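You operate a simulated robot arm through the tools that you are given. There is no shell and no other tool. Be economical: measure what you need, move in short steps, check, and stop when the job is done.

You run a simulated robot arm. Do the job below in one go: nothing can be reset, and whatever is moved stays where it is left.

JOB
Put the blue-handled jug in the soak tub floor. Then take the blue-banded bend and put it in the white tray. Then open the drawer of the syrup table, fetch the fuses box and set it inside and shut the drawer again. Then turn the speed knob of the syrup stirrer to 4. Keep to this order. Set down upright: blue-handled jug.

The check looks at the end state, three seconds after you hand in, the way a careful person would. Anything else that was tipped, shoved, dropped, spilled or broken makes it a failure.

ROBOT AND FRAMES
A 6-joint arm with a fingered hand on a trunk, on a base that drives. Base frame: it is fixed to the floor where the robot stands at the start and does not move with it; the origin is under the middle of the robot, x ahead of it, y to its left, z up. Readings come in mm, degrees, newtons and seconds.
With the tool pointing down near the work surface it reaches from about 540 to 760 mm from the robot's upright axis, wherever it stands. Its first joint turns from -166.0 to 166.0 degrees. Places, roughly: blue-banded bend (7x7x4 cm) [400, 300, 900]; blue-handled jug [500, 0, 1000]; drawer of the syrup table [-5900, 400, 700]; drawer of the syrup table inside [-5900, 500, 700]; fuses box [-4750, 500, 1000]; soak tub floor (32x26 cm) [620, 280, 740]; speed knob of the syrup stirrer [-6000, 800, 1100]; white tray (39x21x5 cm) [-100, 800, 1400]. Payload 4 kg.
Tool frame: the origin (TCP) lies between the finger pads and is the grasp point; the fingertips stand 20 mm ahead of it; z points along the fingers, y is the line along which they close. The gripper opens to 140 mm. The gripper's body begins 54 mm behind the TCP. The gripper is a hand of 3 fingers: y runs from the thumb to the fingers, the wrist lies at [0, 0, -215] in the tool frame.
Orientation is that of the tool frame in the base frame, as [roll, pitch, yaw] about the fixed x, y, z axes, in that order (R = Rz(yaw) Ry(pitch) Rx(roll)). With the fingers straight down and closing along the base's y, the tool's x points along the base's -x, its y along +y and its z along -z.

CONTROLS
- The arm moves only by the tool arm_command. Its argument "rows" is a list of rows, each an object of numbers (a shift or turn left out is 0): "rx", "ry", "rz": the turn, a rotation vector about the base's x, y, z in degrees; "x", "y", "z": the shift along the base's x, y, z in mm. In form: [{"rx": .., "ry": .., "rz": .., "x": .., "y": .., "z": ..}, ...]. A call has 1 to 8 rows; each row shifts and turns the commanded pose from where the row before left it. A row lasts 0.2 s, in which the tool goes at most 50 mm and 8.6 degrees; a call with a longer step from one row to the next is refused whole. Where a pose cannot be reached the arm comes as near as it can. A force on the tool above 40 N (or 10 N above the force at the start of the call, whichever is more), or a blocked arm, ends the call early, and 0.2 s more pass. In this call time passes only in rows, and 0.2 s behind the last. The reply holds the time, the measured pose of the TCP, the force on the tool along the base axes, the opening and the grip force, in the units named above and with some noise, with the torque about the TCP (base axes, N m) and any sound that the robot's microphone picked up, and new pictures: "show" is both (left out), scene, wrist or none.
- Cameras (640 x 400 px; columns grow to the right, rows downward): "scene" is now at [35.4, 263.7, 1758.2]; the picture's right is [0.79, -0.61, 0.00], its down [-0.30, -0.39, -0.87] and it looks along [0.53, 0.69, -0.49] (base axes); focal length 214 px, centre (320, 200). "wrist" rides on the gripper at [74, -43, -79] in the tool frame; the picture's right is [0.50, 0.87, 0.00], its down [-0.59, 0.34, -0.73] and it looks along [-0.64, 0.37, 0.68] (tool axes); focal length 275 px, centre (320, 200). There is no depth. A picture from a camera that has moved, and an enlarged one, comes with that camera's place and axes in the base frame and with its lens.
- raise_lower(by): slides the trunk up (or, below 0, down) by that many mm; the arm and the scene camera ride with it, the base frame stays. It gives what a move gives, with no picture.
- roll_base(legs): drives the robot by 1 to 6 legs, each [ahead, left, turn to the left] in mm, mm and degrees, along the robot's own axes; the way and the turn of a leg run together, so that a leg with both is an arc; at most 1500 mm and 180 degrees a leg. The arm and the cameras ride along, it lands a little off, and it stops where it bumps. It gives what a move gives, and a new picture of the scene camera.
- finger_targets(finger1, finger2, thumb_bend): sets how far each is bent, from 0 (flat) to 1 (curled in); at 0.3 the hand is open as for a grip, at 0.7 the pads meet at the TCP. One left out holds its place. A second passes; each finger stops where it meets its share of the squeeze, and holds until it gets a number again. It is the only way to open and close the hand. It gives what a move gives, with no picture; readings hold the bend of each and the force on the fingers (four entries, about 0 where the hand has none), thumb and palm.
- pan_tilt(pan, tilt): turns the head with the scene camera to pan (to the left, within 120 degrees either way) and tilt (down, from -29 to 69), counted from straight ahead of the robot. It gives what a move gives, and a new picture of the scene camera.
- close_up(camera, box): a new picture of the part [left, top, right, bottom] of that camera's present view, enlarged. It takes no simulated time.
- finish_job(): hands the job in; it is judged then, once.

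Work in short steps. Places have to be worked out from the pictures, the camera data and where the tool is seen: move nearer, look again, correct. Check each grasp and each placing, and mend what went wrong. You have 165 turns and 260 pictures in all, those below and enlarged ones among them. Open the gripper and draw the arm clear of the work before you hand the job in, unless the task says otherwise; then end with one line.

The tools are called after ">>>" by a JSON object that holds its "api" and its "payload". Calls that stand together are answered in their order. arm_command: Moves the arm, as the interface text tells. Its arguments: {"type":"object","properties":{"rows":{"type":"array","items":{"type":"object","properties":{"rx":{"type":"number"},"ry":{"type":"number"},"rz":{"type":"number"},"x":{"type":"number"},"y":{"type":"number"},"z":{"type":"number"}}}},"show":{"type":"string","enum":["both","scene","wrist","none"]}},"required":["rows"]} The other tools are called the same way: raise_lower (by) slides the trunk up or down; finger_targets (finger1, finger2, thumb_bend) moves the fingers one by one; roll_base (legs) drives the base; pan_tilt (pan, tilt) turns the head that bears the scene camera; close_up (camera, box) takes an enlarged picture of a part of a camera's view; finish_job () hands the job in.

At the start:

```text
clock: 0.0
tcp_pos: [288.0, 392.9, 1707.5]
orientation: [180.0, 0.0, -180.0]
ft_force: [1.0, -1.4, -0.7]
ft_torque: [0.0, 0.0, -0.01]
gripper_width: 140.0
finger_force: 0.1
shape: jaw
bend: [0.3, 0.3, 0.3]
finger forces: [0.0, 0.0, 0.0, 0.0, 0.0, 0.0]
trunk travel left (down, up): [-331.0, 259.0]
robot x, y, heading: [-6.0, 0.6, -0.1]
head pan, tilt: [52.6, 29.4]
```

scene: 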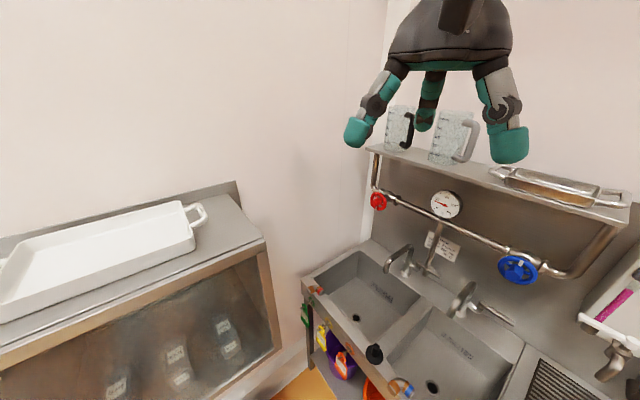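
wrist: 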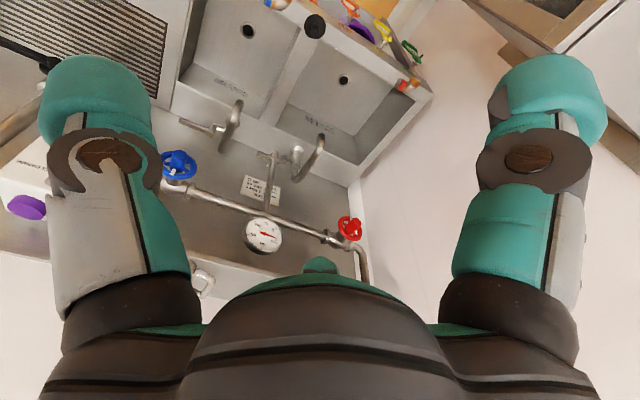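

I see two sinks, a shelf with jugs and the white tray on a cabinet to the left. I'll look ahead and lower to find the jug and the bend.

>>> {"api": "pan_tilt", "payload": {"pan": 10, "tilt": 45}}

>>> {"api": "pan_tilt", "payload": {"pan": 45, "tilt": 60}}

```text
clock: 1.1
tcp_pos: [289.3, 393.4, 1708.5]
orientation: [-180.0, 0.0, -180.0]
ft_force: [0.4, -0.4, -0.2]
ft_torque: [-0.01, 0.0, 0.02]
gripper_width: 140.1
finger_force: 0.0
shape: jaw
bend: [0.3, 0.3, 0.3]
finger forces: [0.1, 0.1, 0.1, 0.1, 0.0, 0.1]
trunk travel left (down, up): [-331.0, 259.0]
robot x, y, heading: [-3.2, 1.0, -0.0]
head pan, tilt: [10.0, 45.0]
camera scene: at [60.4, 205.9, 1734.7], right [0.17, -0.98, 0.0], down [-0.7, -0.12, -0.71], along [0.7, 0.12, -0.71], focal length 214 px, centre (320, 200)
```

scene: 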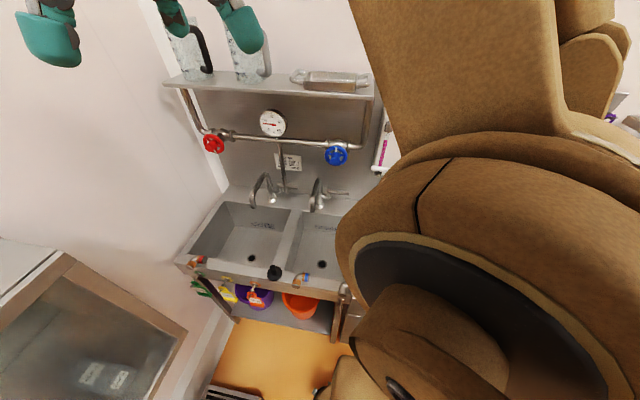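

```text
clock: 2.1
tcp_pos: [288.8, 392.8, 1708.0]
orientation: [-180.0, 0.0, -180.0]
ft_force: [0.1, -0.2, 0.5]
ft_torque: [-0.02, 0.01, -0.02]
gripper_width: 140.1
finger_force: 0.0
shape: jaw
bend: [0.3, 0.3, 0.3]
finger forces: [0.0, 0.0, 0.1, 0.1, 0.1, 0.0]
trunk travel left (down, up): [-331.0, 259.0]
robot x, y, heading: [-1.1, 0.2, -0.3]
head pan, tilt: [45.0, 60.0]
camera scene: at [27.6, 238.8, 1715.2], right [0.71, -0.71, 0.0], down [-0.61, -0.61, -0.5], along [0.35, 0.35, -0.87], focal length 214 px, centre (320, 200)
```

scene: 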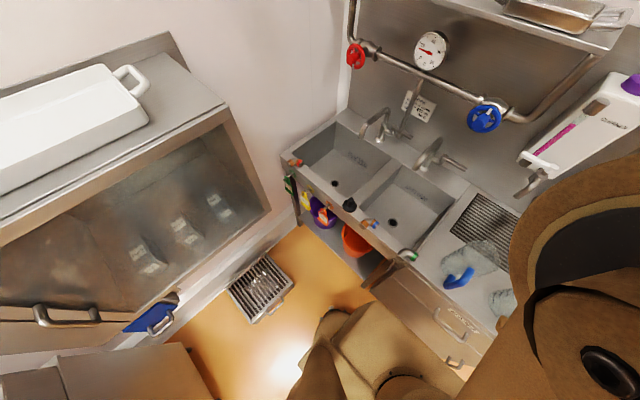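

The blue-handled jug is on the worktop beside the drain grid. I'll enlarge it along with the tub labels and the faucet parts.

>>> {"api": "close_up", "payload": {"camera": "scene", "box": [280, 100, 480, 225]}}

>>> {"api": "close_up", "payload": {"camera": "scene", "box": [380, 180, 540, 340]}}

>>> {"api": "close_up", "payload": {"camera": "scene", "box": [270, 140, 430, 280]}}

```text
3.20 times, centred on (380, 162) of scene
camera zoom: at [27.6, 238.8, 1715.2], right [0.71, -0.71, 0.0], down [-0.61, -0.61, -0.5], along [0.35, 0.35, -0.87], focal length 686 px, centre (128, 320)
```

zoom: 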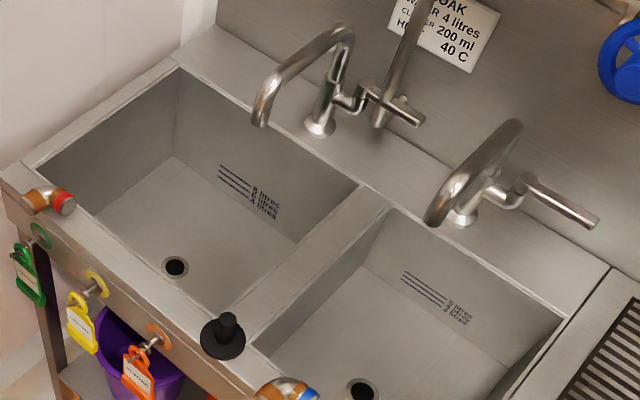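

```text
2.50 times, centred on (460, 260) of scene
camera zoom: at [27.6, 238.8, 1715.2], right [0.71, -0.71, 0.0], down [-0.61, -0.61, -0.5], along [0.35, 0.35, -0.87], focal length 536 px, centre (-30, 50)
```

zoom: 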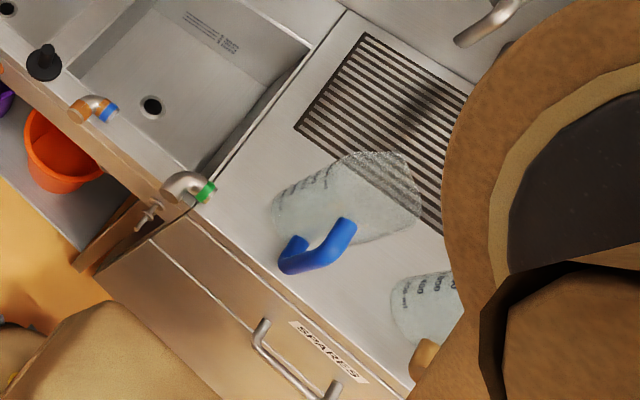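

```text
2.86 times, centred on (350, 210) of scene
camera zoom: at [27.6, 238.8, 1715.2], right [0.71, -0.71, 0.0], down [-0.61, -0.61, -0.5], along [0.35, 0.35, -0.87], focal length 613 px, centre (234, 171)
```

zoom: 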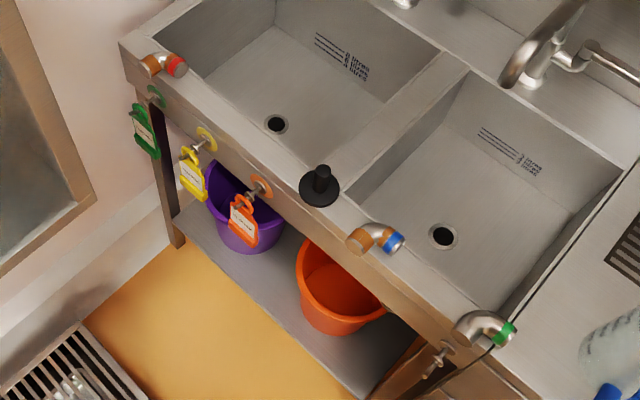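

The right tub matches the soak tub hint, and the blue-banded bend is on its front rim at about (414, 339, 920). The arm hides the jug area, so I'll look around for obstacles before moving.

>>> {"api": "pan_tilt", "payload": {"pan": 110, "tilt": 25}}

>>> {"api": "pan_tilt", "payload": {"pan": -110, "tilt": 25}}

>>> {"api": "pan_tilt", "payload": {"pan": -10, "tilt": 65}}

```text
clock: 3.5
tcp_pos: [288.4, 393.1, 1707.8]
orientation: [180.0, 0.0, -179.9]
ft_force: [-0.2, -0.4, -0.4]
ft_torque: [0.02, -0.01, -0.01]
gripper_width: 140.0
finger_force: 0.1
shape: jaw
bend: [0.3, 0.3, 0.3]
finger forces: [0.0, 0.0, 0.0, 0.0, 0.1, 0.1]
trunk travel left (down, up): [-331.0, 259.0]
robot x, y, heading: [1.4, -0.9, -0.1]
head pan, tilt: [110.0, 25.0]
camera scene: at [-51.1, 278.3, 1765.2], right [0.94, 0.34, 0.0], down [0.14, -0.4, -0.91], along [-0.31, 0.85, -0.42], focal length 214 px, centre (320, 200)
```

scene: 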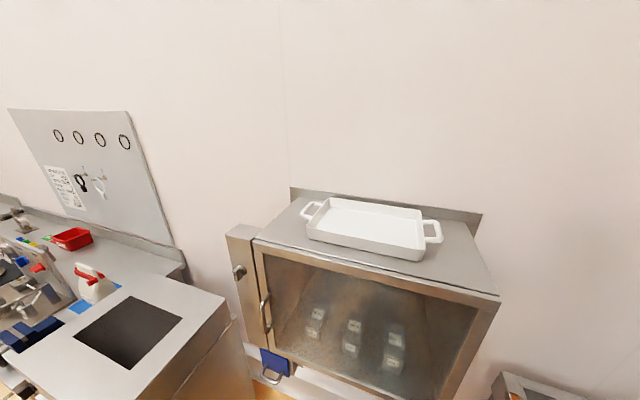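

```text
clock: 6.6
tcp_pos: [288.1, 392.4, 1708.4]
orientation: [180.0, 0.0, 180.0]
ft_force: [-0.1, 0.2, -0.6]
ft_torque: [-0.02, 0.03, 0.0]
gripper_width: 139.9
finger_force: 0.2
shape: jaw
bend: [0.3, 0.3, 0.3]
finger forces: [0.1, 0.1, 0.0, 0.1, 0.0, 0.1]
trunk travel left (down, up): [-331.0, 259.0]
robot x, y, heading: [2.8, 0.6, 0.2]
head pan, tilt: [-110.0, 25.0]
camera scene: at [-51.1, 105.1, 1765.3], right [-0.94, 0.34, 0.0], down [0.14, 0.4, -0.91], along [-0.31, -0.85, -0.42], focal length 214 px, centre (320, 200)
```

scene: 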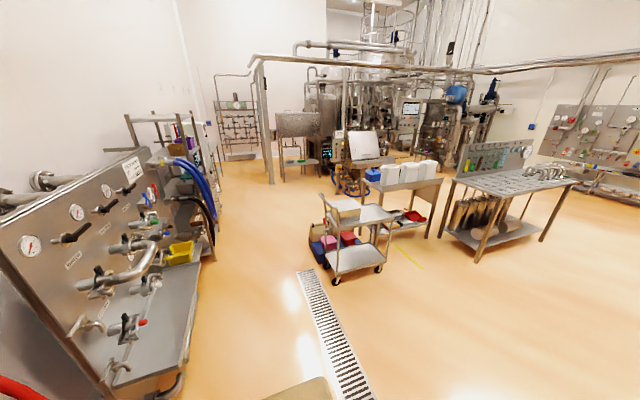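

```text
clock: 8.4
tcp_pos: [288.4, 393.3, 1707.5]
orientation: [180.0, 0.0, 180.0]
ft_force: [0.1, -0.5, -1.0]
ft_torque: [0.04, -0.02, 0.0]
gripper_width: 139.8
finger_force: 0.1
shape: jaw
bend: [0.3, 0.3, 0.3]
finger forces: [0.2, 0.1, 0.0, 0.0, 0.0, 0.1]
trunk travel left (down, up): [-331.0, 259.0]
robot x, y, heading: [1.4, -0.5, 0.1]
head pan, tilt: [-10.0, 65.0]
camera scene: at [40.1, 181.1, 1709.7], right [-0.17, -0.98, 0.0], down [-0.89, 0.16, -0.42], along [0.42, -0.07, -0.91], focal length 214 px, centre (320, 200)
```

scene: 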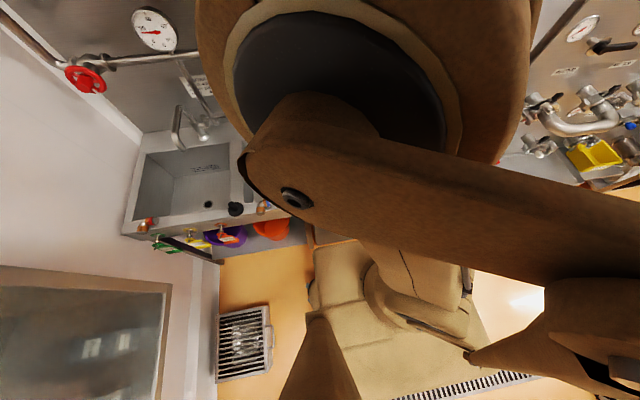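

There is open floor behind and to the right. I'll back off 80 mm and go left 60 mm so that the jug, tub, bend and tray all come into reach.

>>> {"api": "roll_base", "payload": {"legs": [[-80, 60, 0]]}}

>>> {"api": "pan_tilt", "payload": {"pan": -25, "tilt": 55}}

```text
clock: 9.5
tcp_pos: [206.5, 454.7, 1708.1]
orientation: [179.9, 0.1, 180.0]
ft_force: [-0.6, 0.0, -0.3]
ft_torque: [-0.01, -0.04, 0.02]
gripper_width: 139.9
finger_force: 0.1
shape: jaw
bend: [0.3, 0.3, 0.3]
finger forces: [0.1, 0.1, 0.0, 0.0, 0.0, 0.1]
trunk travel left (down, up): [-331.0, 259.0]
robot x, y, heading: [-81.0, 61.0, 0.1]
head pan, tilt: [-10.0, 65.0]
camera scene: at [-41.8, 242.4, 1709.6], right [-0.17, -0.98, 0.0], down [-0.89, 0.16, -0.42], along [0.42, -0.07, -0.91], focal length 214 px, centre (320, 200)
```

scene: 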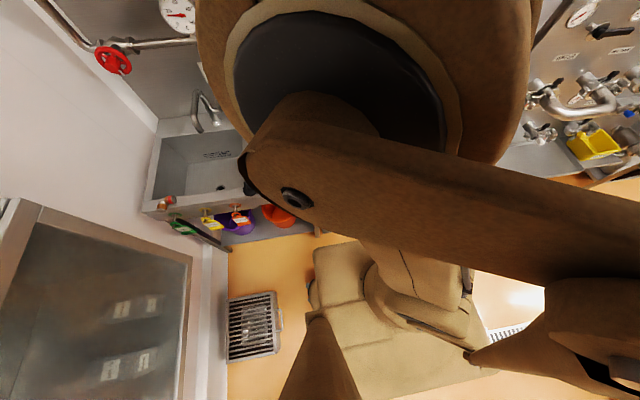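

```text
clock: 10.3
tcp_pos: [207.8, 453.1, 1708.5]
orientation: [180.0, 0.0, -180.0]
ft_force: [-0.6, 0.2, 0.5]
ft_torque: [-0.01, 0.02, -0.03]
gripper_width: 140.2
finger_force: 0.0
shape: jaw
bend: [0.3, 0.3, 0.3]
finger forces: [0.0, 0.1, 0.0, 0.0, 0.1, 0.0]
trunk travel left (down, up): [-331.0, 259.0]
robot x, y, heading: [-79.3, 61.3, 0.1]
head pan, tilt: [-25.0, 55.0]
camera scene: at [-34.5, 221.2, 1721.2], right [-0.42, -0.91, 0.0], down [-0.74, 0.35, -0.57], along [0.52, -0.24, -0.82], focal length 214 px, centre (320, 200)
```

scene: 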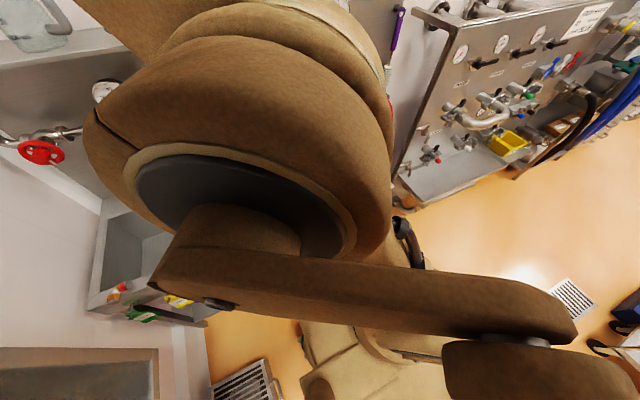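

The shoulder blocks the view, so I'll swing the hand forward and down and let the wrist camera find the jug.

>>> {"api": "arm_command", "payload": {"rows": [{"x": 22, "y": -28, "z": -34}, {"x": 22, "y": -28, "z": -34}, {"x": 22, "y": -28, "z": -34}, {"x": 22, "y": -28, "z": -34}, {"x": 22, "y": -28, "z": -34}, {"x": 22, "y": -28, "z": -34}, {"x": 22, "y": -28, "z": -34}, {"x": 22, "y": -28, "z": -34}]}}

```text
clock: 12.1
tcp_pos: [385.8, 228.3, 1436.9]
orientation: [-180.0, 0.0, -180.0]
ft_force: [0.4, -0.3, 0.0]
ft_torque: [0.02, 0.01, 0.01]
gripper_width: 139.9
finger_force: 0.1
shape: jaw
bend: [0.3, 0.3, 0.3]
finger forces: [0.0, 0.1, 0.0, 0.1, 0.0, 0.0]
trunk travel left (down, up): [-331.0, 259.0]
robot x, y, heading: [-80.9, 59.4, -0.0]
head pan, tilt: [-25.0, 55.0]
camera scene: at [-33.2, 220.7, 1721.3], right [-0.42, -0.91, 0.0], down [-0.74, 0.35, -0.57], along [0.52, -0.24, -0.82], focal length 214 px, centre (320, 200)
camera wrist: at [312.5, 185.3, 1516.3], right [-0.5, 0.87, 0.0], down [0.59, 0.34, 0.73], along [0.64, 0.37, -0.68], focal length 275 px, centre (320, 200)
```

scene: 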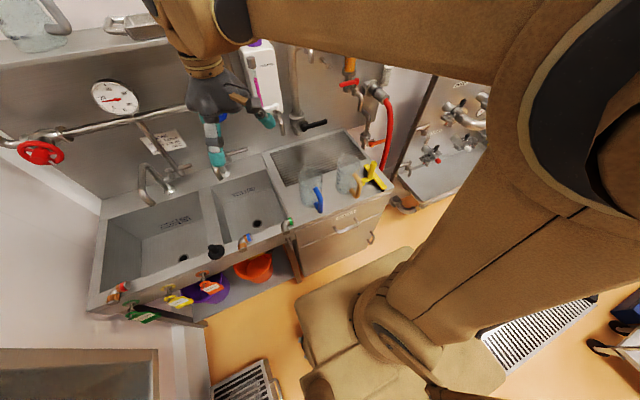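
wrist: 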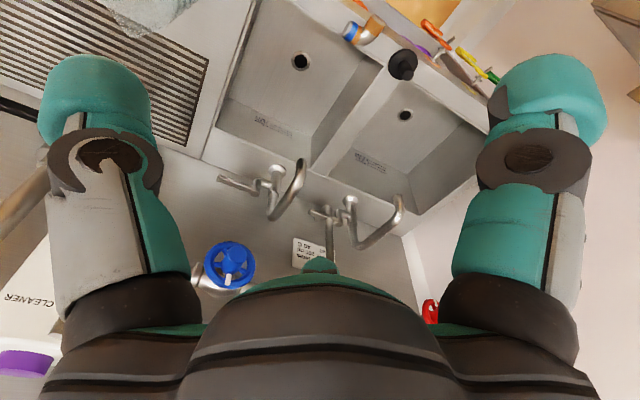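

Now the scene view shows both worktop jugs clearly, so I'll enlarge them.

>>> {"api": "close_up", "payload": {"camera": "scene", "box": [230, 130, 400, 236]}}

>>> {"api": "close_up", "payload": {"camera": "scene", "box": [90, 170, 310, 310]}}

```text
3.76 times, centred on (315, 183) of scene
camera zoom: at [-33.2, 220.7, 1721.3], right [-0.42, -0.91, 0.0], down [-0.74, 0.35, -0.57], along [0.52, -0.24, -0.82], focal length 807 px, centre (339, 264)
```

zoom: 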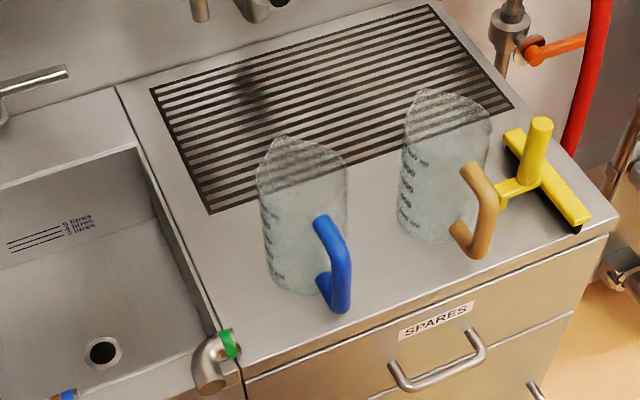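

```text
2.86 times, centred on (200, 240) of scene
camera zoom: at [-33.2, 220.7, 1721.3], right [-0.42, -0.91, 0.0], down [-0.74, 0.35, -0.57], along [0.52, -0.24, -0.82], focal length 613 px, centre (663, 86)
```

zoom: 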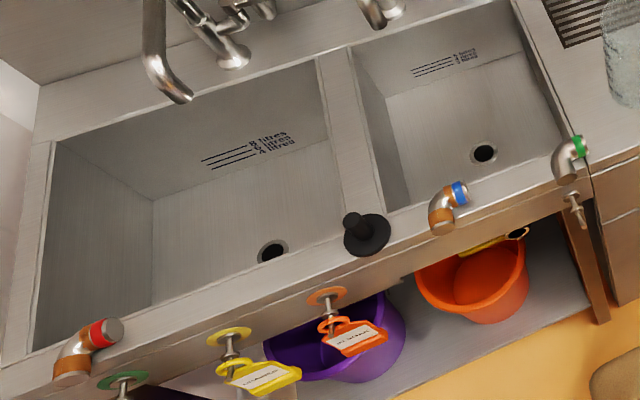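

Jug: base centre about (491, 25), top about z 1097, about 100 mm wide, with the handle toward -x. I'll check where the faucet sits over the tub before planning the placing.

>>> {"api": "close_up", "payload": {"camera": "wrist", "box": [180, 20, 440, 240]}}

>>> {"api": "pan_tilt", "payload": {"pan": 20, "tilt": 55}}

```text
1.82 times, centred on (310, 130) of wrist
camera zoom: at [312.5, 185.3, 1516.3], right [-0.5, 0.87, 0.0], down [0.59, 0.34, 0.73], along [0.64, 0.37, -0.68], focal length 500 px, centre (338, 327)
```

zoom: 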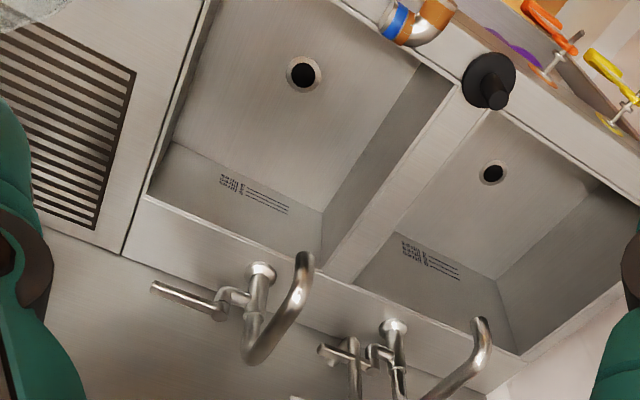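

```text
clock: 13.2
tcp_pos: [385.3, 229.7, 1438.1]
orientation: [180.0, 0.1, 180.0]
ft_force: [0.0, -0.1, -0.5]
ft_torque: [-0.06, -0.03, -0.01]
gripper_width: 139.9
finger_force: 0.1
shape: jaw
bend: [0.3, 0.3, 0.3]
finger forces: [0.0, 0.0, 0.1, 0.0, 0.1, 0.0]
trunk travel left (down, up): [-331.0, 259.0]
robot x, y, heading: [-84.1, 57.6, -0.1]
head pan, tilt: [20.0, 55.0]
camera scene: at [-32.5, 276.3, 1721.3], right [0.34, -0.94, 0.0], down [-0.77, -0.28, -0.57], along [0.54, 0.2, -0.82], focal length 214 px, centre (320, 200)
```

scene: 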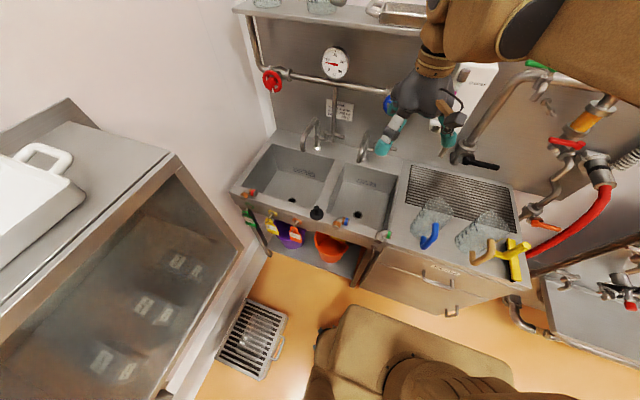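

Drain agrees from both cameras at about (592, 288, 740). The spout tip is near (690, 350, 1030), so the jug fits at about (585, 255). Next I hover over the jug to see its rim and handle direction.

>>> {"api": "arm_command", "payload": {"rows": [{"x": 11, "y": -25, "z": -22}, {"x": 11, "y": -25, "z": -22}, {"x": 11, "y": -25, "z": -22}, {"x": 11, "y": -25, "z": -22}, {"x": 11, "y": -25, "z": -22}, {"x": 11, "y": -25, "z": -22}, {"x": 11, "y": -25, "z": -22}, {"x": 11, "y": -25, "z": -22}]}}

```text
clock: 15.0
tcp_pos: [475.6, 30.4, 1259.3]
orientation: [180.0, -0.1, -179.9]
ft_force: [-0.5, -0.3, -0.1]
ft_torque: [0.03, 0.01, 0.0]
gripper_width: 139.9
finger_force: 0.1
shape: jaw
bend: [0.3, 0.3, 0.3]
finger forces: [0.1, 0.1, 0.0, 0.1, 0.1, 0.0]
trunk travel left (down, up): [-331.0, 259.0]
robot x, y, heading: [-80.6, 62.7, 0.1]
head pan, tilt: [20.0, 55.0]
camera scene: at [-30.9, 275.5, 1721.3], right [0.34, -0.94, 0.0], down [-0.77, -0.28, -0.57], along [0.54, 0.2, -0.82], focal length 214 px, centre (320, 200)
camera wrist: at [400.3, -13.8, 1338.5], right [-0.5, 0.87, 0.0], down [0.59, 0.34, 0.73], along [0.64, 0.37, -0.68], focal length 275 px, centre (320, 200)
```

scene: 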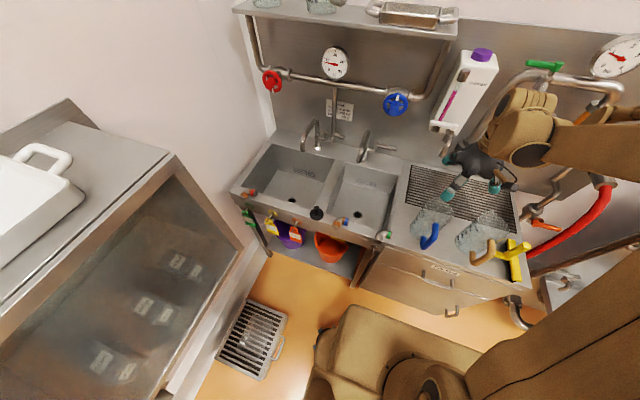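
wrist: 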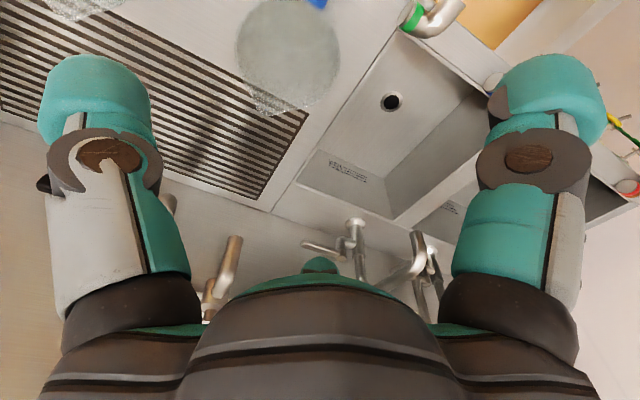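

Rim centre works out at about (489, 14), with spout toward +x and handle toward -x. Both fall between the three fingers, so no yaw is needed. I'll come down partway and recheck.

>>> {"api": "arm_command", "payload": {"rows": [{"x": 7, "y": -8, "z": -30}, {"x": 7, "y": -8, "z": -30}, {"z": -20}]}}

>>> {"api": "pan_tilt", "payload": {"pan": -10, "tilt": 50}}

>>> {"api": "close_up", "payload": {"camera": "scene", "box": [220, 120, 460, 270]}}

```text
clock: 15.8
tcp_pos: [487.8, 13.9, 1178.9]
orientation: [-180.0, -0.1, -180.0]
ft_force: [0.4, 0.3, 0.2]
ft_torque: [-0.01, -0.01, 0.0]
gripper_width: 139.8
finger_force: 0.1
shape: jaw
bend: [0.3, 0.3, 0.3]
finger forces: [0.0, 0.0, 0.0, 0.0, 0.1, 0.0]
trunk travel left (down, up): [-331.0, 259.0]
robot x, y, heading: [-80.1, 58.9, -0.0]
head pan, tilt: [20.0, 55.0]
camera scene: at [-31.6, 276.2, 1721.3], right [0.34, -0.94, 0.0], down [-0.77, -0.28, -0.57], along [0.54, 0.2, -0.82], focal length 214 px, centre (320, 200)
camera wrist: at [412.8, -29.3, 1258.8], right [-0.5, 0.87, 0.0], down [0.59, 0.34, 0.73], along [0.64, 0.37, -0.68], focal length 275 px, centre (320, 200)
```

scene: 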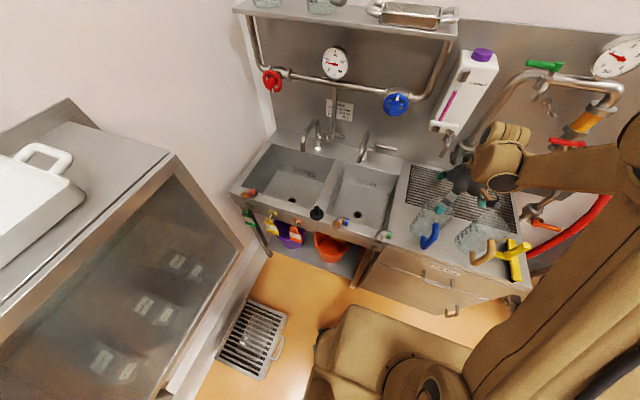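
wrist: 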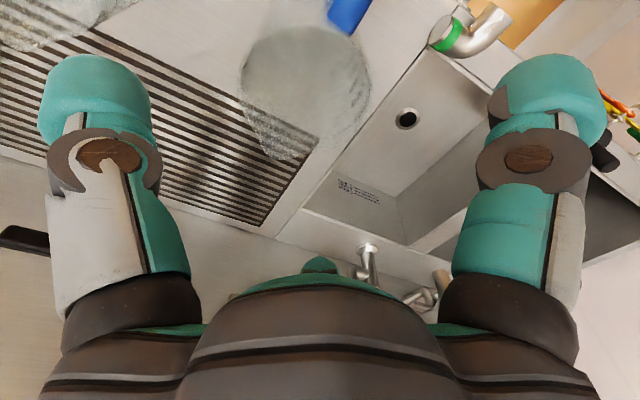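

```text
clock: 16.8
tcp_pos: [486.7, 15.2, 1180.6]
orientation: [-180.0, 0.1, 180.0]
ft_force: [-0.3, 0.2, 0.2]
ft_torque: [-0.01, 0.0, -0.04]
gripper_width: 139.9
finger_force: 0.0
shape: jaw
bend: [0.3, 0.3, 0.3]
finger forces: [0.0, 0.1, 0.1, 0.0, 0.2, 0.1]
trunk travel left (down, up): [-331.0, 259.0]
robot x, y, heading: [-80.7, 61.0, -0.1]
head pan, tilt: [-10.0, 50.0]
camera scene: at [-24.2, 238.3, 1727.8], right [-0.17, -0.98, 0.0], down [-0.75, 0.13, -0.64], along [0.63, -0.11, -0.77], focal length 214 px, centre (320, 200)
```

scene: 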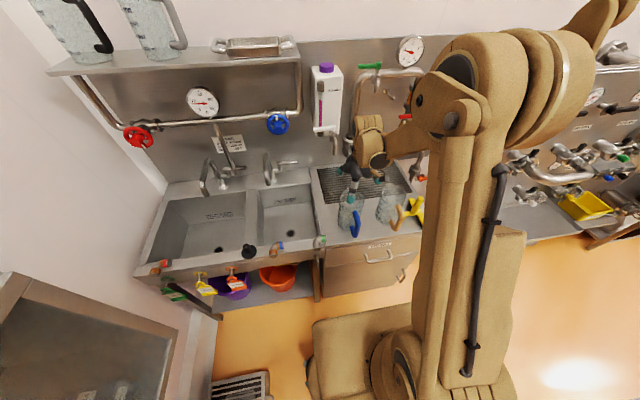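

```text
2.67 times, centred on (340, 195) of scene
camera zoom: at [-24.2, 238.3, 1727.8], right [-0.17, -0.98, 0.0], down [-0.75, 0.13, -0.64], along [0.63, -0.11, -0.77], focal length 572 px, centre (267, 213)
```

zoom: 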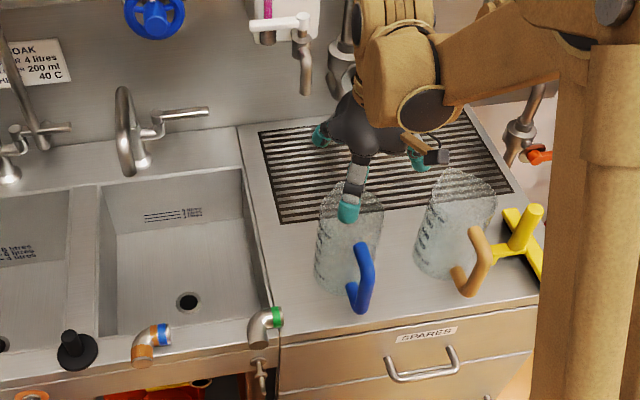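

Triangulating again gives worktop z about 882, jug centre about (503, 16) and rim z about 1055. I'll centre on that and descend to z 1085 for a check.

>>> {"api": "arm_command", "payload": {"rows": [{"x": 15, "y": 1, "z": -20}, {"z": -40}, {"z": -35}]}}

>>> {"api": "close_up", "payload": {"camera": "scene", "box": [280, 130, 440, 250]}}

```text
clock: 17.6
tcp_pos: [502.8, 15.1, 1084.4]
orientation: [180.0, -0.1, -180.0]
ft_force: [0.2, -0.4, 0.7]
ft_torque: [-0.01, 0.01, 0.02]
gripper_width: 139.9
finger_force: 0.0
shape: jaw
bend: [0.3, 0.3, 0.3]
finger forces: [0.0, 0.0, 0.0, 0.0, 0.1, 0.0]
trunk travel left (down, up): [-331.0, 259.0]
robot x, y, heading: [-78.1, 62.6, -0.0]
head pan, tilt: [-10.0, 50.0]
camera scene: at [-22.7, 238.2, 1727.7], right [-0.17, -0.98, 0.0], down [-0.76, 0.13, -0.64], along [0.63, -0.11, -0.77], focal length 214 px, centre (320, 200)
camera wrist: at [428.8, -28.0, 1164.0], right [-0.5, 0.87, 0.0], down [0.59, 0.34, 0.73], along [0.64, 0.37, -0.68], focal length 275 px, centre (320, 200)
```

scene: 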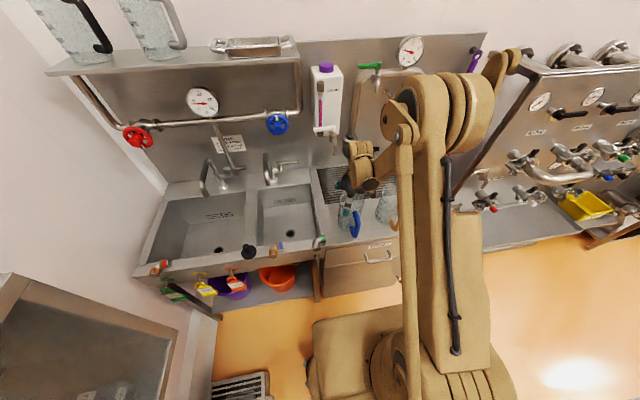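
wrist: 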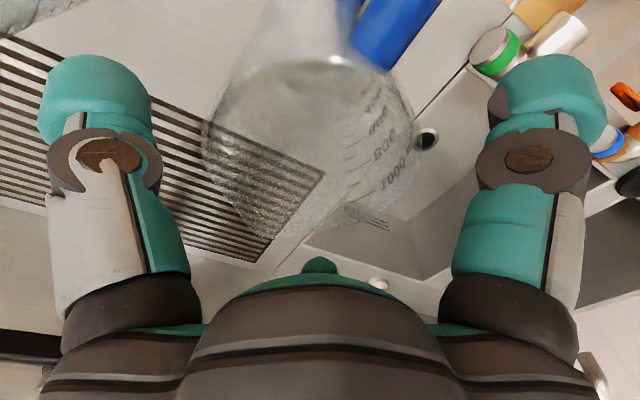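

```text
3.33 times, centred on (360, 190) of scene
camera zoom: at [-22.7, 238.2, 1727.7], right [-0.17, -0.98, 0.0], down [-0.76, 0.13, -0.64], along [0.63, -0.11, -0.77], focal length 715 px, centre (187, 233)
```

zoom: 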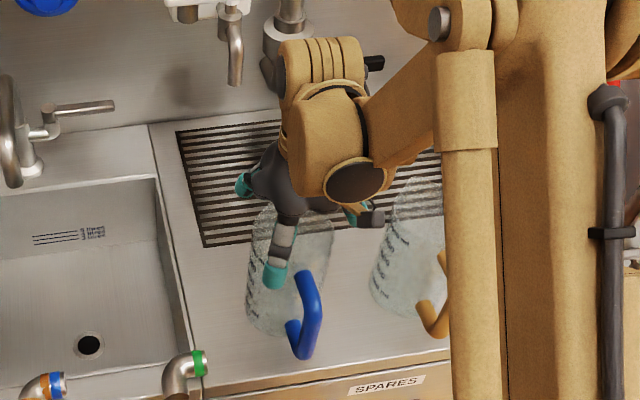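

The jug sits centred within the fingers to within about 5 mm. I'll nudge by -5 mm in y and lower to grasp height in small steps.

>>> {"api": "arm_command", "payload": {"rows": [{"x": -1, "y": -5, "z": -10}, {"z": -15}, {"z": -15}, {"z": -15}, {"z": -12}]}}

>>> {"api": "close_up", "payload": {"camera": "scene", "box": [280, 130, 440, 250]}}

```text
clock: 18.7
tcp_pos: [499.8, 9.0, 1027.3]
orientation: [180.0, 0.4, 179.9]
ft_force: [1.0, -0.3, 32.8]
ft_torque: [0.11, -0.65, -0.04]
gripper_width: 139.6
finger_force: 0.0
shape: jaw
bend: [0.29, 0.26, 0.29]
finger forces: [5.3, 18.5, 0.0, 0.0, 12.3, 0.0]
trunk travel left (down, up): [-331.0, 259.0]
robot x, y, heading: [-81.9, 60.7, -0.3]
head pan, tilt: [-10.0, 50.0]
stopped in row 5: the force on the tool passed its limit at 63 N (the readings are from after the stop); the commanded pose is now the measured one
camera scene: at [-26.2, 238.4, 1728.2], right [-0.17, -0.98, 0.0], down [-0.75, 0.13, -0.64], along [0.63, -0.11, -0.77], focal length 214 px, centre (320, 200)
camera wrist: at [425.4, -34.3, 1106.6], right [-0.5, 0.87, 0.0], down [0.58, 0.34, 0.74], along [0.64, 0.37, -0.68], focal length 275 px, centre (320, 200)
```

scene: 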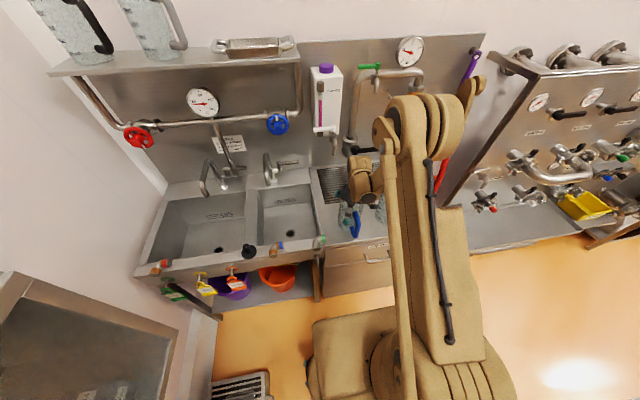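
wrist: 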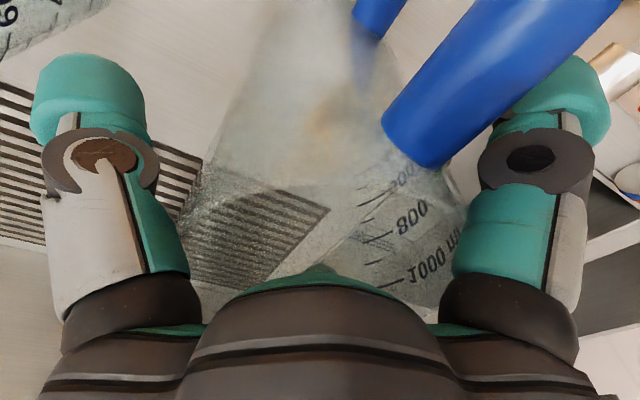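

```text
3.33 times, centred on (360, 190) of scene
camera zoom: at [-26.2, 238.4, 1728.2], right [-0.17, -0.98, 0.0], down [-0.75, 0.13, -0.64], along [0.63, -0.11, -0.77], focal length 715 px, centre (187, 233)
```

zoom: 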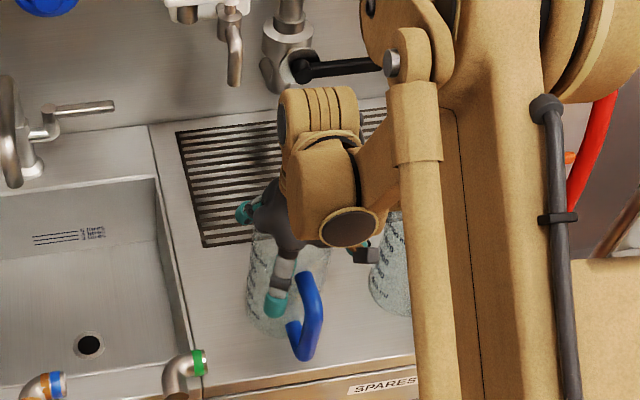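

The fingers touch the rim all round, mostly the spout-side one, and the jug still stands upright. I'll lift 7 mm to ease that, shift +3 mm in x, then close gently.

>>> {"api": "arm_command", "payload": {"rows": [{"z": 7}, {"x": 3, "z": 1}], "show": "wrist"}}

>>> {"api": "finger_targets", "payload": {"finger1": 0.4, "finger2": 0.4, "thumb_bend": 0.4}}

```text
clock: 19.3
tcp_pos: [504.4, 8.4, 1033.5]
orientation: [180.0, 0.2, -180.0]
ft_force: [0.0, -0.2, 0.5]
ft_torque: [0.0, 0.01, 0.01]
gripper_width: 140.0
finger_force: 0.0
shape: jaw
bend: [0.3, 0.3, 0.3]
finger forces: [0.5, 0.0, 0.1, 0.1, 0.3, 0.1]
trunk travel left (down, up): [-331.0, 259.0]
robot x, y, heading: [-77.2, 61.3, -0.4]
head pan, tilt: [-10.0, 50.0]
camera wrist: at [429.9, -33.9, 1112.7], right [-0.5, 0.87, 0.0], down [0.59, 0.34, 0.74], along [0.64, 0.37, -0.68], focal length 275 px, centre (320, 200)
```

wrist: 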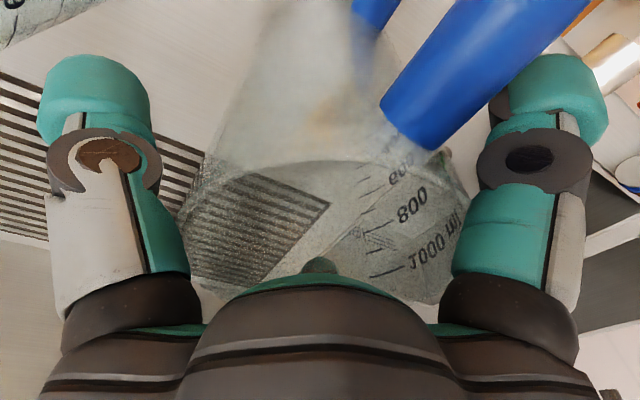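

```text
clock: 20.3
tcp_pos: [504.4, 9.6, 1034.6]
orientation: [-179.9, 0.2, 180.0]
ft_force: [0.0, -0.6, 4.6]
ft_torque: [0.0, 0.0, 0.02]
gripper_width: 112.0
finger_force: 32.1
shape: fingers
bend: [0.34, 0.35, 0.36]
finger forces: [19.2, 19.0, 0.0, 0.0, 25.1, 0.0]
trunk travel left (down, up): [-331.0, 259.0]
robot x, y, heading: [-78.0, 60.7, -0.1]
head pan, tilt: [-10.0, 50.0]
```

All three fingers hold with about 20 N each. I'll firm up the grip slightly and lift a little to test it.

>>> {"api": "finger_targets", "payload": {"finger1": 0.44, "finger2": 0.44, "thumb_bend": 0.44}}

>>> {"api": "arm_command", "payload": {"rows": [{"z": 10}, {"z": 15}, {"z": 15}]}}

>>> {"api": "close_up", "payload": {"camera": "scene", "box": [260, 120, 440, 255]}}

```text
clock: 21.3
tcp_pos: [502.8, 9.2, 1034.5]
orientation: [-180.0, 0.1, 179.9]
ft_force: [1.4, -2.3, 6.8]
ft_torque: [-0.09, 0.04, 0.01]
gripper_width: 110.8
finger_force: 41.2
shape: fingers
bend: [0.34, 0.34, 0.37]
finger forces: [20.2, 21.9, 0.0, 0.0, 39.8, 0.0]
trunk travel left (down, up): [-331.0, 259.0]
robot x, y, heading: [-80.4, 62.6, -0.0]
head pan, tilt: [-10.0, 50.0]
```

```text
clock: 22.1
tcp_pos: [504.4, 8.6, 1073.1]
orientation: [-180.0, 0.1, -179.9]
ft_force: [0.0, 0.1, -2.0]
ft_torque: [0.01, -0.06, 0.02]
gripper_width: 110.2
finger_force: 37.7
shape: fingers
bend: [0.34, 0.34, 0.38]
finger forces: [17.7, 22.5, 0.0, 0.0, 35.3, 0.0]
trunk travel left (down, up): [-331.0, 259.0]
robot x, y, heading: [-80.1, 62.0, 0.1]
head pan, tilt: [-10.0, 50.0]
camera scene: at [-24.2, 238.3, 1727.8], right [-0.17, -0.98, 0.0], down [-0.75, 0.13, -0.64], along [0.63, -0.11, -0.77], focal length 214 px, centre (320, 200)
camera wrist: at [429.6, -34.9, 1152.6], right [-0.5, 0.87, 0.0], down [0.59, 0.34, 0.74], along [0.64, 0.37, -0.68], focal length 275 px, centre (320, 200)
```

scene: 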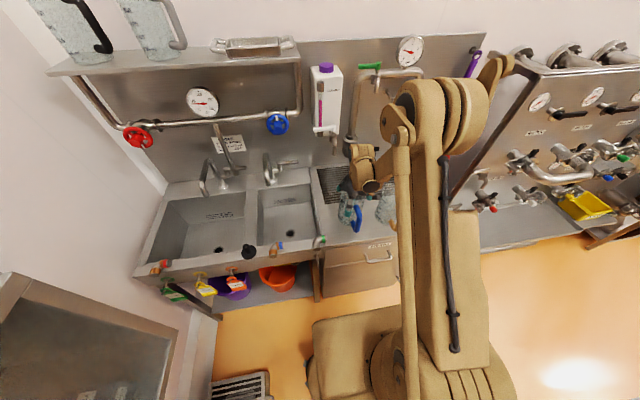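
wrist: 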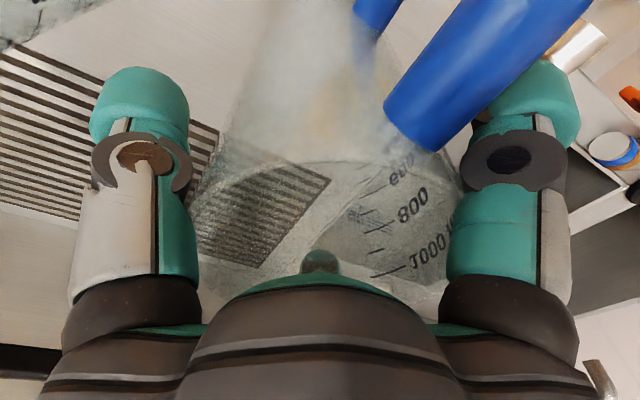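

```text
2.96 times, centred on (350, 188) of scene
camera zoom: at [-24.2, 238.3, 1727.8], right [-0.17, -0.98, 0.0], down [-0.75, 0.13, -0.64], along [0.63, -0.11, -0.77], focal length 636 px, centre (231, 237)
```

zoom: 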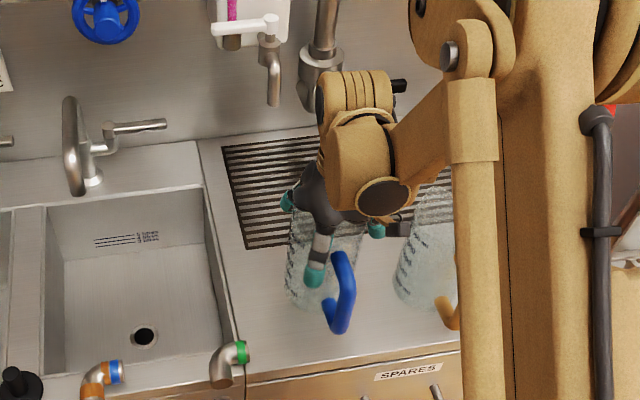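

The jug is held and hanging free. I'll raise it, carry it over the tub and look again before lowering.

>>> {"api": "arm_command", "payload": {"rows": [{"z": 40}, {"z": 30}, {"x": 13, "y": 41}, {"x": 13, "y": 41}, {"x": 13, "y": 41}, {"x": 14, "y": 41}, {"x": 14, "y": 41}, {"x": 14, "y": 41}]}}

>>> {"api": "close_up", "payload": {"camera": "scene", "box": [180, 120, 360, 270]}}

```text
clock: 23.9
tcp_pos: [586.7, 256.6, 1142.7]
orientation: [-180.0, 0.2, -180.0]
ft_force: [-0.3, -0.2, -1.2]
ft_torque: [-0.04, 0.0, 0.02]
gripper_width: 109.4
finger_force: 37.0
shape: fingers
bend: [0.34, 0.34, 0.38]
finger forces: [17.3, 21.9, 0.0, 0.0, 34.1, 0.1]
trunk travel left (down, up): [-331.0, 259.0]
robot x, y, heading: [-80.5, 57.2, 0.1]
head pan, tilt: [-10.0, 50.0]
camera scene: at [-22.9, 240.0, 1727.5], right [-0.17, -0.98, 0.0], down [-0.76, 0.13, -0.64], along [0.63, -0.11, -0.77], focal length 214 px, centre (320, 200)
camera wrist: at [511.5, 212.5, 1222.6], right [-0.5, 0.87, 0.0], down [0.59, 0.34, 0.74], along [0.64, 0.37, -0.68], focal length 275 px, centre (320, 200)
```

scene: 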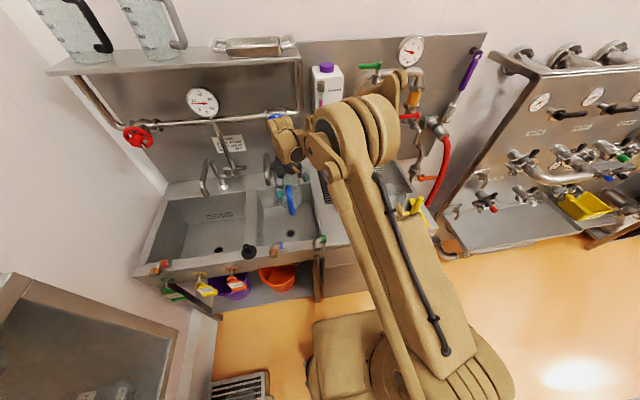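
wrist: 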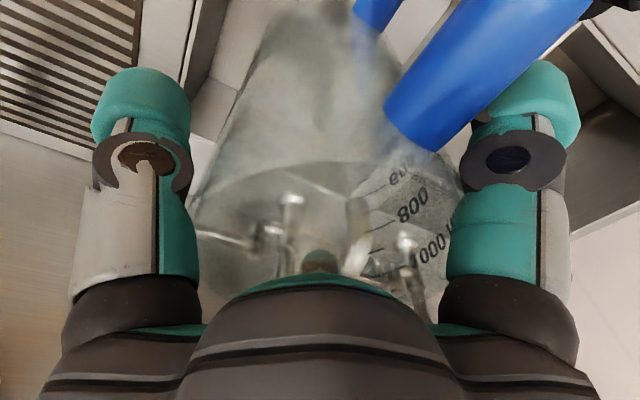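

```text
2.67 times, centred on (270, 195) of scene
camera zoom: at [-22.9, 240.0, 1727.5], right [-0.17, -0.98, 0.0], down [-0.76, 0.13, -0.64], along [0.63, -0.11, -0.77], focal length 572 px, centre (453, 213)
```

zoom: 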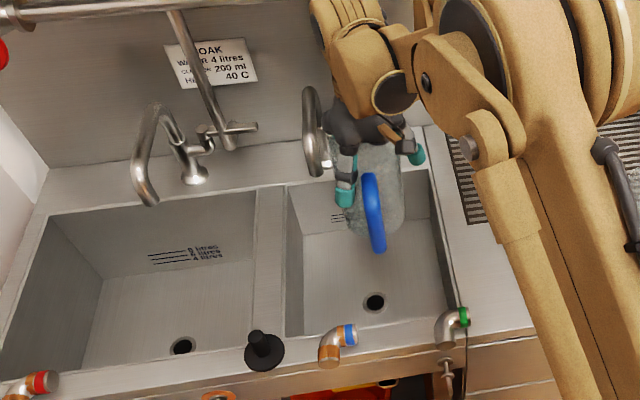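

The spout tip triangulates to (664, 343, 1046). I'll shift the jug to (567, 247) for more clearance and lower it in steps.

>>> {"api": "arm_command", "payload": {"rows": [{"x": -19, "y": -9, "z": -20}, {"z": -35}, {"z": -35}, {"z": -35}, {"z": -35}, {"z": -30}, {"z": -25}, {"z": -15}]}}

>>> {"api": "close_up", "payload": {"camera": "scene", "box": [180, 120, 360, 270]}}

```text
clock: 25.7
tcp_pos: [566.5, 245.6, 913.2]
orientation: [-180.0, 0.1, -180.0]
ft_force: [-0.1, 0.0, -2.2]
ft_torque: [-0.03, -0.04, -0.02]
gripper_width: 109.2
finger_force: 35.1
shape: fingers
bend: [0.34, 0.34, 0.38]
finger forces: [17.1, 21.1, 0.1, 0.1, 32.8, 0.0]
trunk travel left (down, up): [-331.0, 259.0]
robot x, y, heading: [-80.3, 61.2, -0.2]
head pan, tilt: [-10.0, 50.0]
camera scene: at [-23.4, 238.6, 1727.7], right [-0.17, -0.98, 0.0], down [-0.75, 0.13, -0.64], along [0.63, -0.11, -0.77], focal length 214 px, centre (320, 200)
camera wrist: at [492.2, 201.9, 992.8], right [-0.5, 0.87, 0.0], down [0.59, 0.34, 0.74], along [0.64, 0.37, -0.68], focal length 275 px, centre (320, 200)
```

scene: 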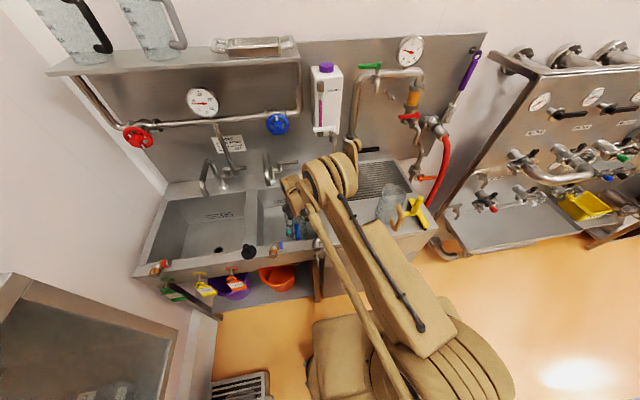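
wrist: 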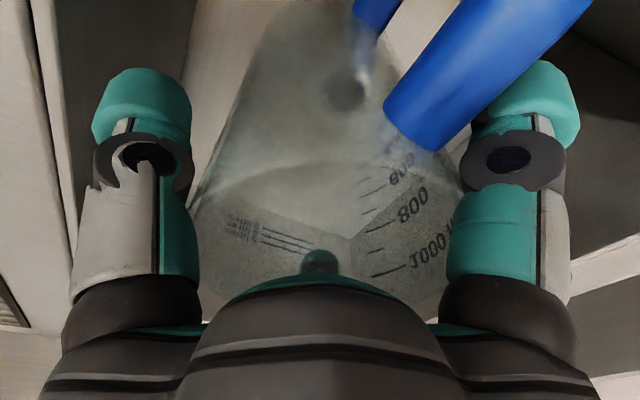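

```text
2.67 times, centred on (270, 195) of scene
camera zoom: at [-23.4, 238.6, 1727.7], right [-0.17, -0.98, 0.0], down [-0.75, 0.13, -0.64], along [0.63, -0.11, -0.77], focal length 572 px, centre (453, 213)
```

zoom: 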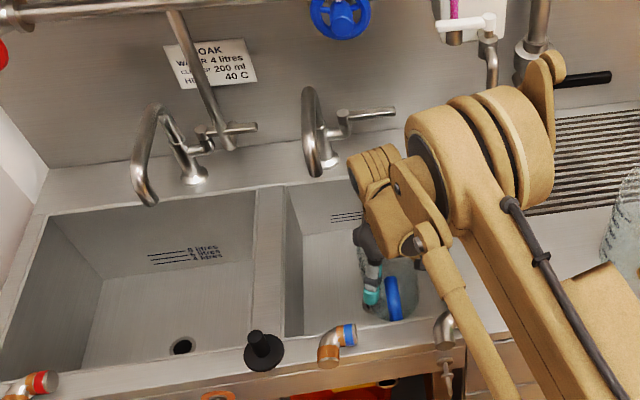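

Everything is clear so far, with the jug bottom about 20 mm above the floor. I'll lower slowly until it touches.

>>> {"api": "arm_command", "payload": {"rows": [{"z": -6}, {"z": -5}, {"z": -4}, {"z": -3}, {"z": -3}], "show": "wrist"}}

```text
clock: 26.9
tcp_pos: [567.1, 245.7, 892.9]
orientation: [-180.0, 0.1, -180.0]
ft_force: [0.3, -0.3, -1.0]
ft_torque: [-0.01, -0.05, -0.01]
gripper_width: 108.7
finger_force: 35.1
shape: fingers
bend: [0.34, 0.34, 0.38]
finger forces: [17.1, 21.0, 0.0, 0.1, 32.7, 0.0]
trunk travel left (down, up): [-331.0, 259.0]
robot x, y, heading: [-81.6, 59.3, 0.2]
head pan, tilt: [-10.0, 50.0]
camera wrist: at [492.1, 202.4, 971.6], right [-0.5, 0.87, 0.0], down [0.59, 0.34, 0.74], along [0.64, 0.37, -0.68], focal length 275 px, centre (320, 200)
```

wrist: 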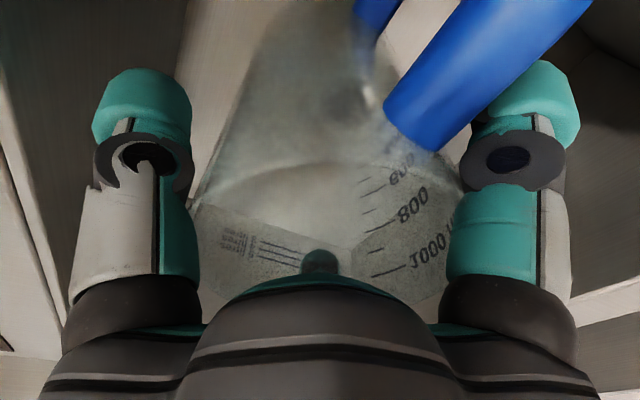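

Still no contact force, so I'll continue down gently.

>>> {"api": "arm_command", "payload": {"rows": [{"z": -3}, {"z": -3}, {"z": -3}, {"z": -3}], "show": "none"}}

```text
clock: 27.9
tcp_pos: [567.4, 246.0, 880.8]
orientation: [179.9, 0.1, -180.0]
ft_force: [0.0, 0.2, -0.9]
ft_torque: [-0.02, -0.02, 0.01]
gripper_width: 108.8
finger_force: 35.9
shape: fingers
bend: [0.34, 0.34, 0.38]
finger forces: [17.1, 21.0, 0.0, 0.0, 32.4, 0.0]
trunk travel left (down, up): [-331.0, 259.0]
robot x, y, heading: [-79.0, 58.7, 0.1]
head pan, tilt: [-10.0, 50.0]
```

>>> {"api": "arm_command", "payload": {"rows": [{"z": -3}, {"z": -3}, {"z": -3}, {"z": -3}], "show": "wrist"}}

>>> {"api": "close_up", "payload": {"camera": "scene", "box": [220, 160, 340, 260]}}

```text
clock: 28.9
tcp_pos: [565.0, 246.1, 873.6]
orientation: [179.9, 0.4, 180.0]
ft_force: [7.3, 0.1, 24.8]
ft_torque: [0.22, 0.02, -0.08]
gripper_width: 108.6
finger_force: 41.2
shape: fingers
bend: [0.34, 0.34, 0.38]
finger forces: [19.8, 29.0, 0.0, 0.0, 34.4, 0.0]
out of reach, approached as far as the arm can: row 4
trunk travel left (down, up): [-331.0, 259.0]
robot x, y, heading: [-78.0, 59.5, 0.0]
head pan, tilt: [-10.0, 50.0]
camera wrist: at [490.3, 201.7, 953.1], right [-0.5, 0.87, 0.0], down [0.58, 0.34, 0.74], along [0.64, 0.37, -0.68], focal length 275 px, centre (320, 200)
```

wrist: 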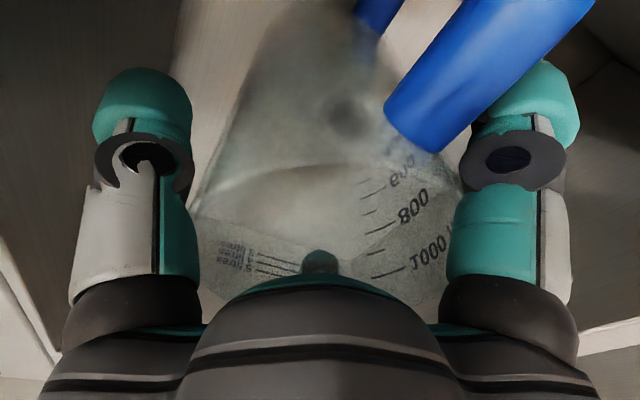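

```text
4.00 times, centred on (280, 210) of scene
camera zoom: at [-25.6, 237.5, 1728.2], right [-0.17, -0.98, 0.0], down [-0.75, 0.13, -0.64], along [0.63, -0.11, -0.77], focal length 858 px, centre (480, 160)
```

zoom: 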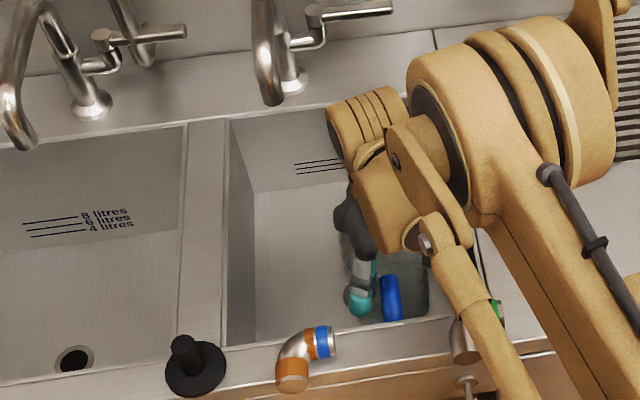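

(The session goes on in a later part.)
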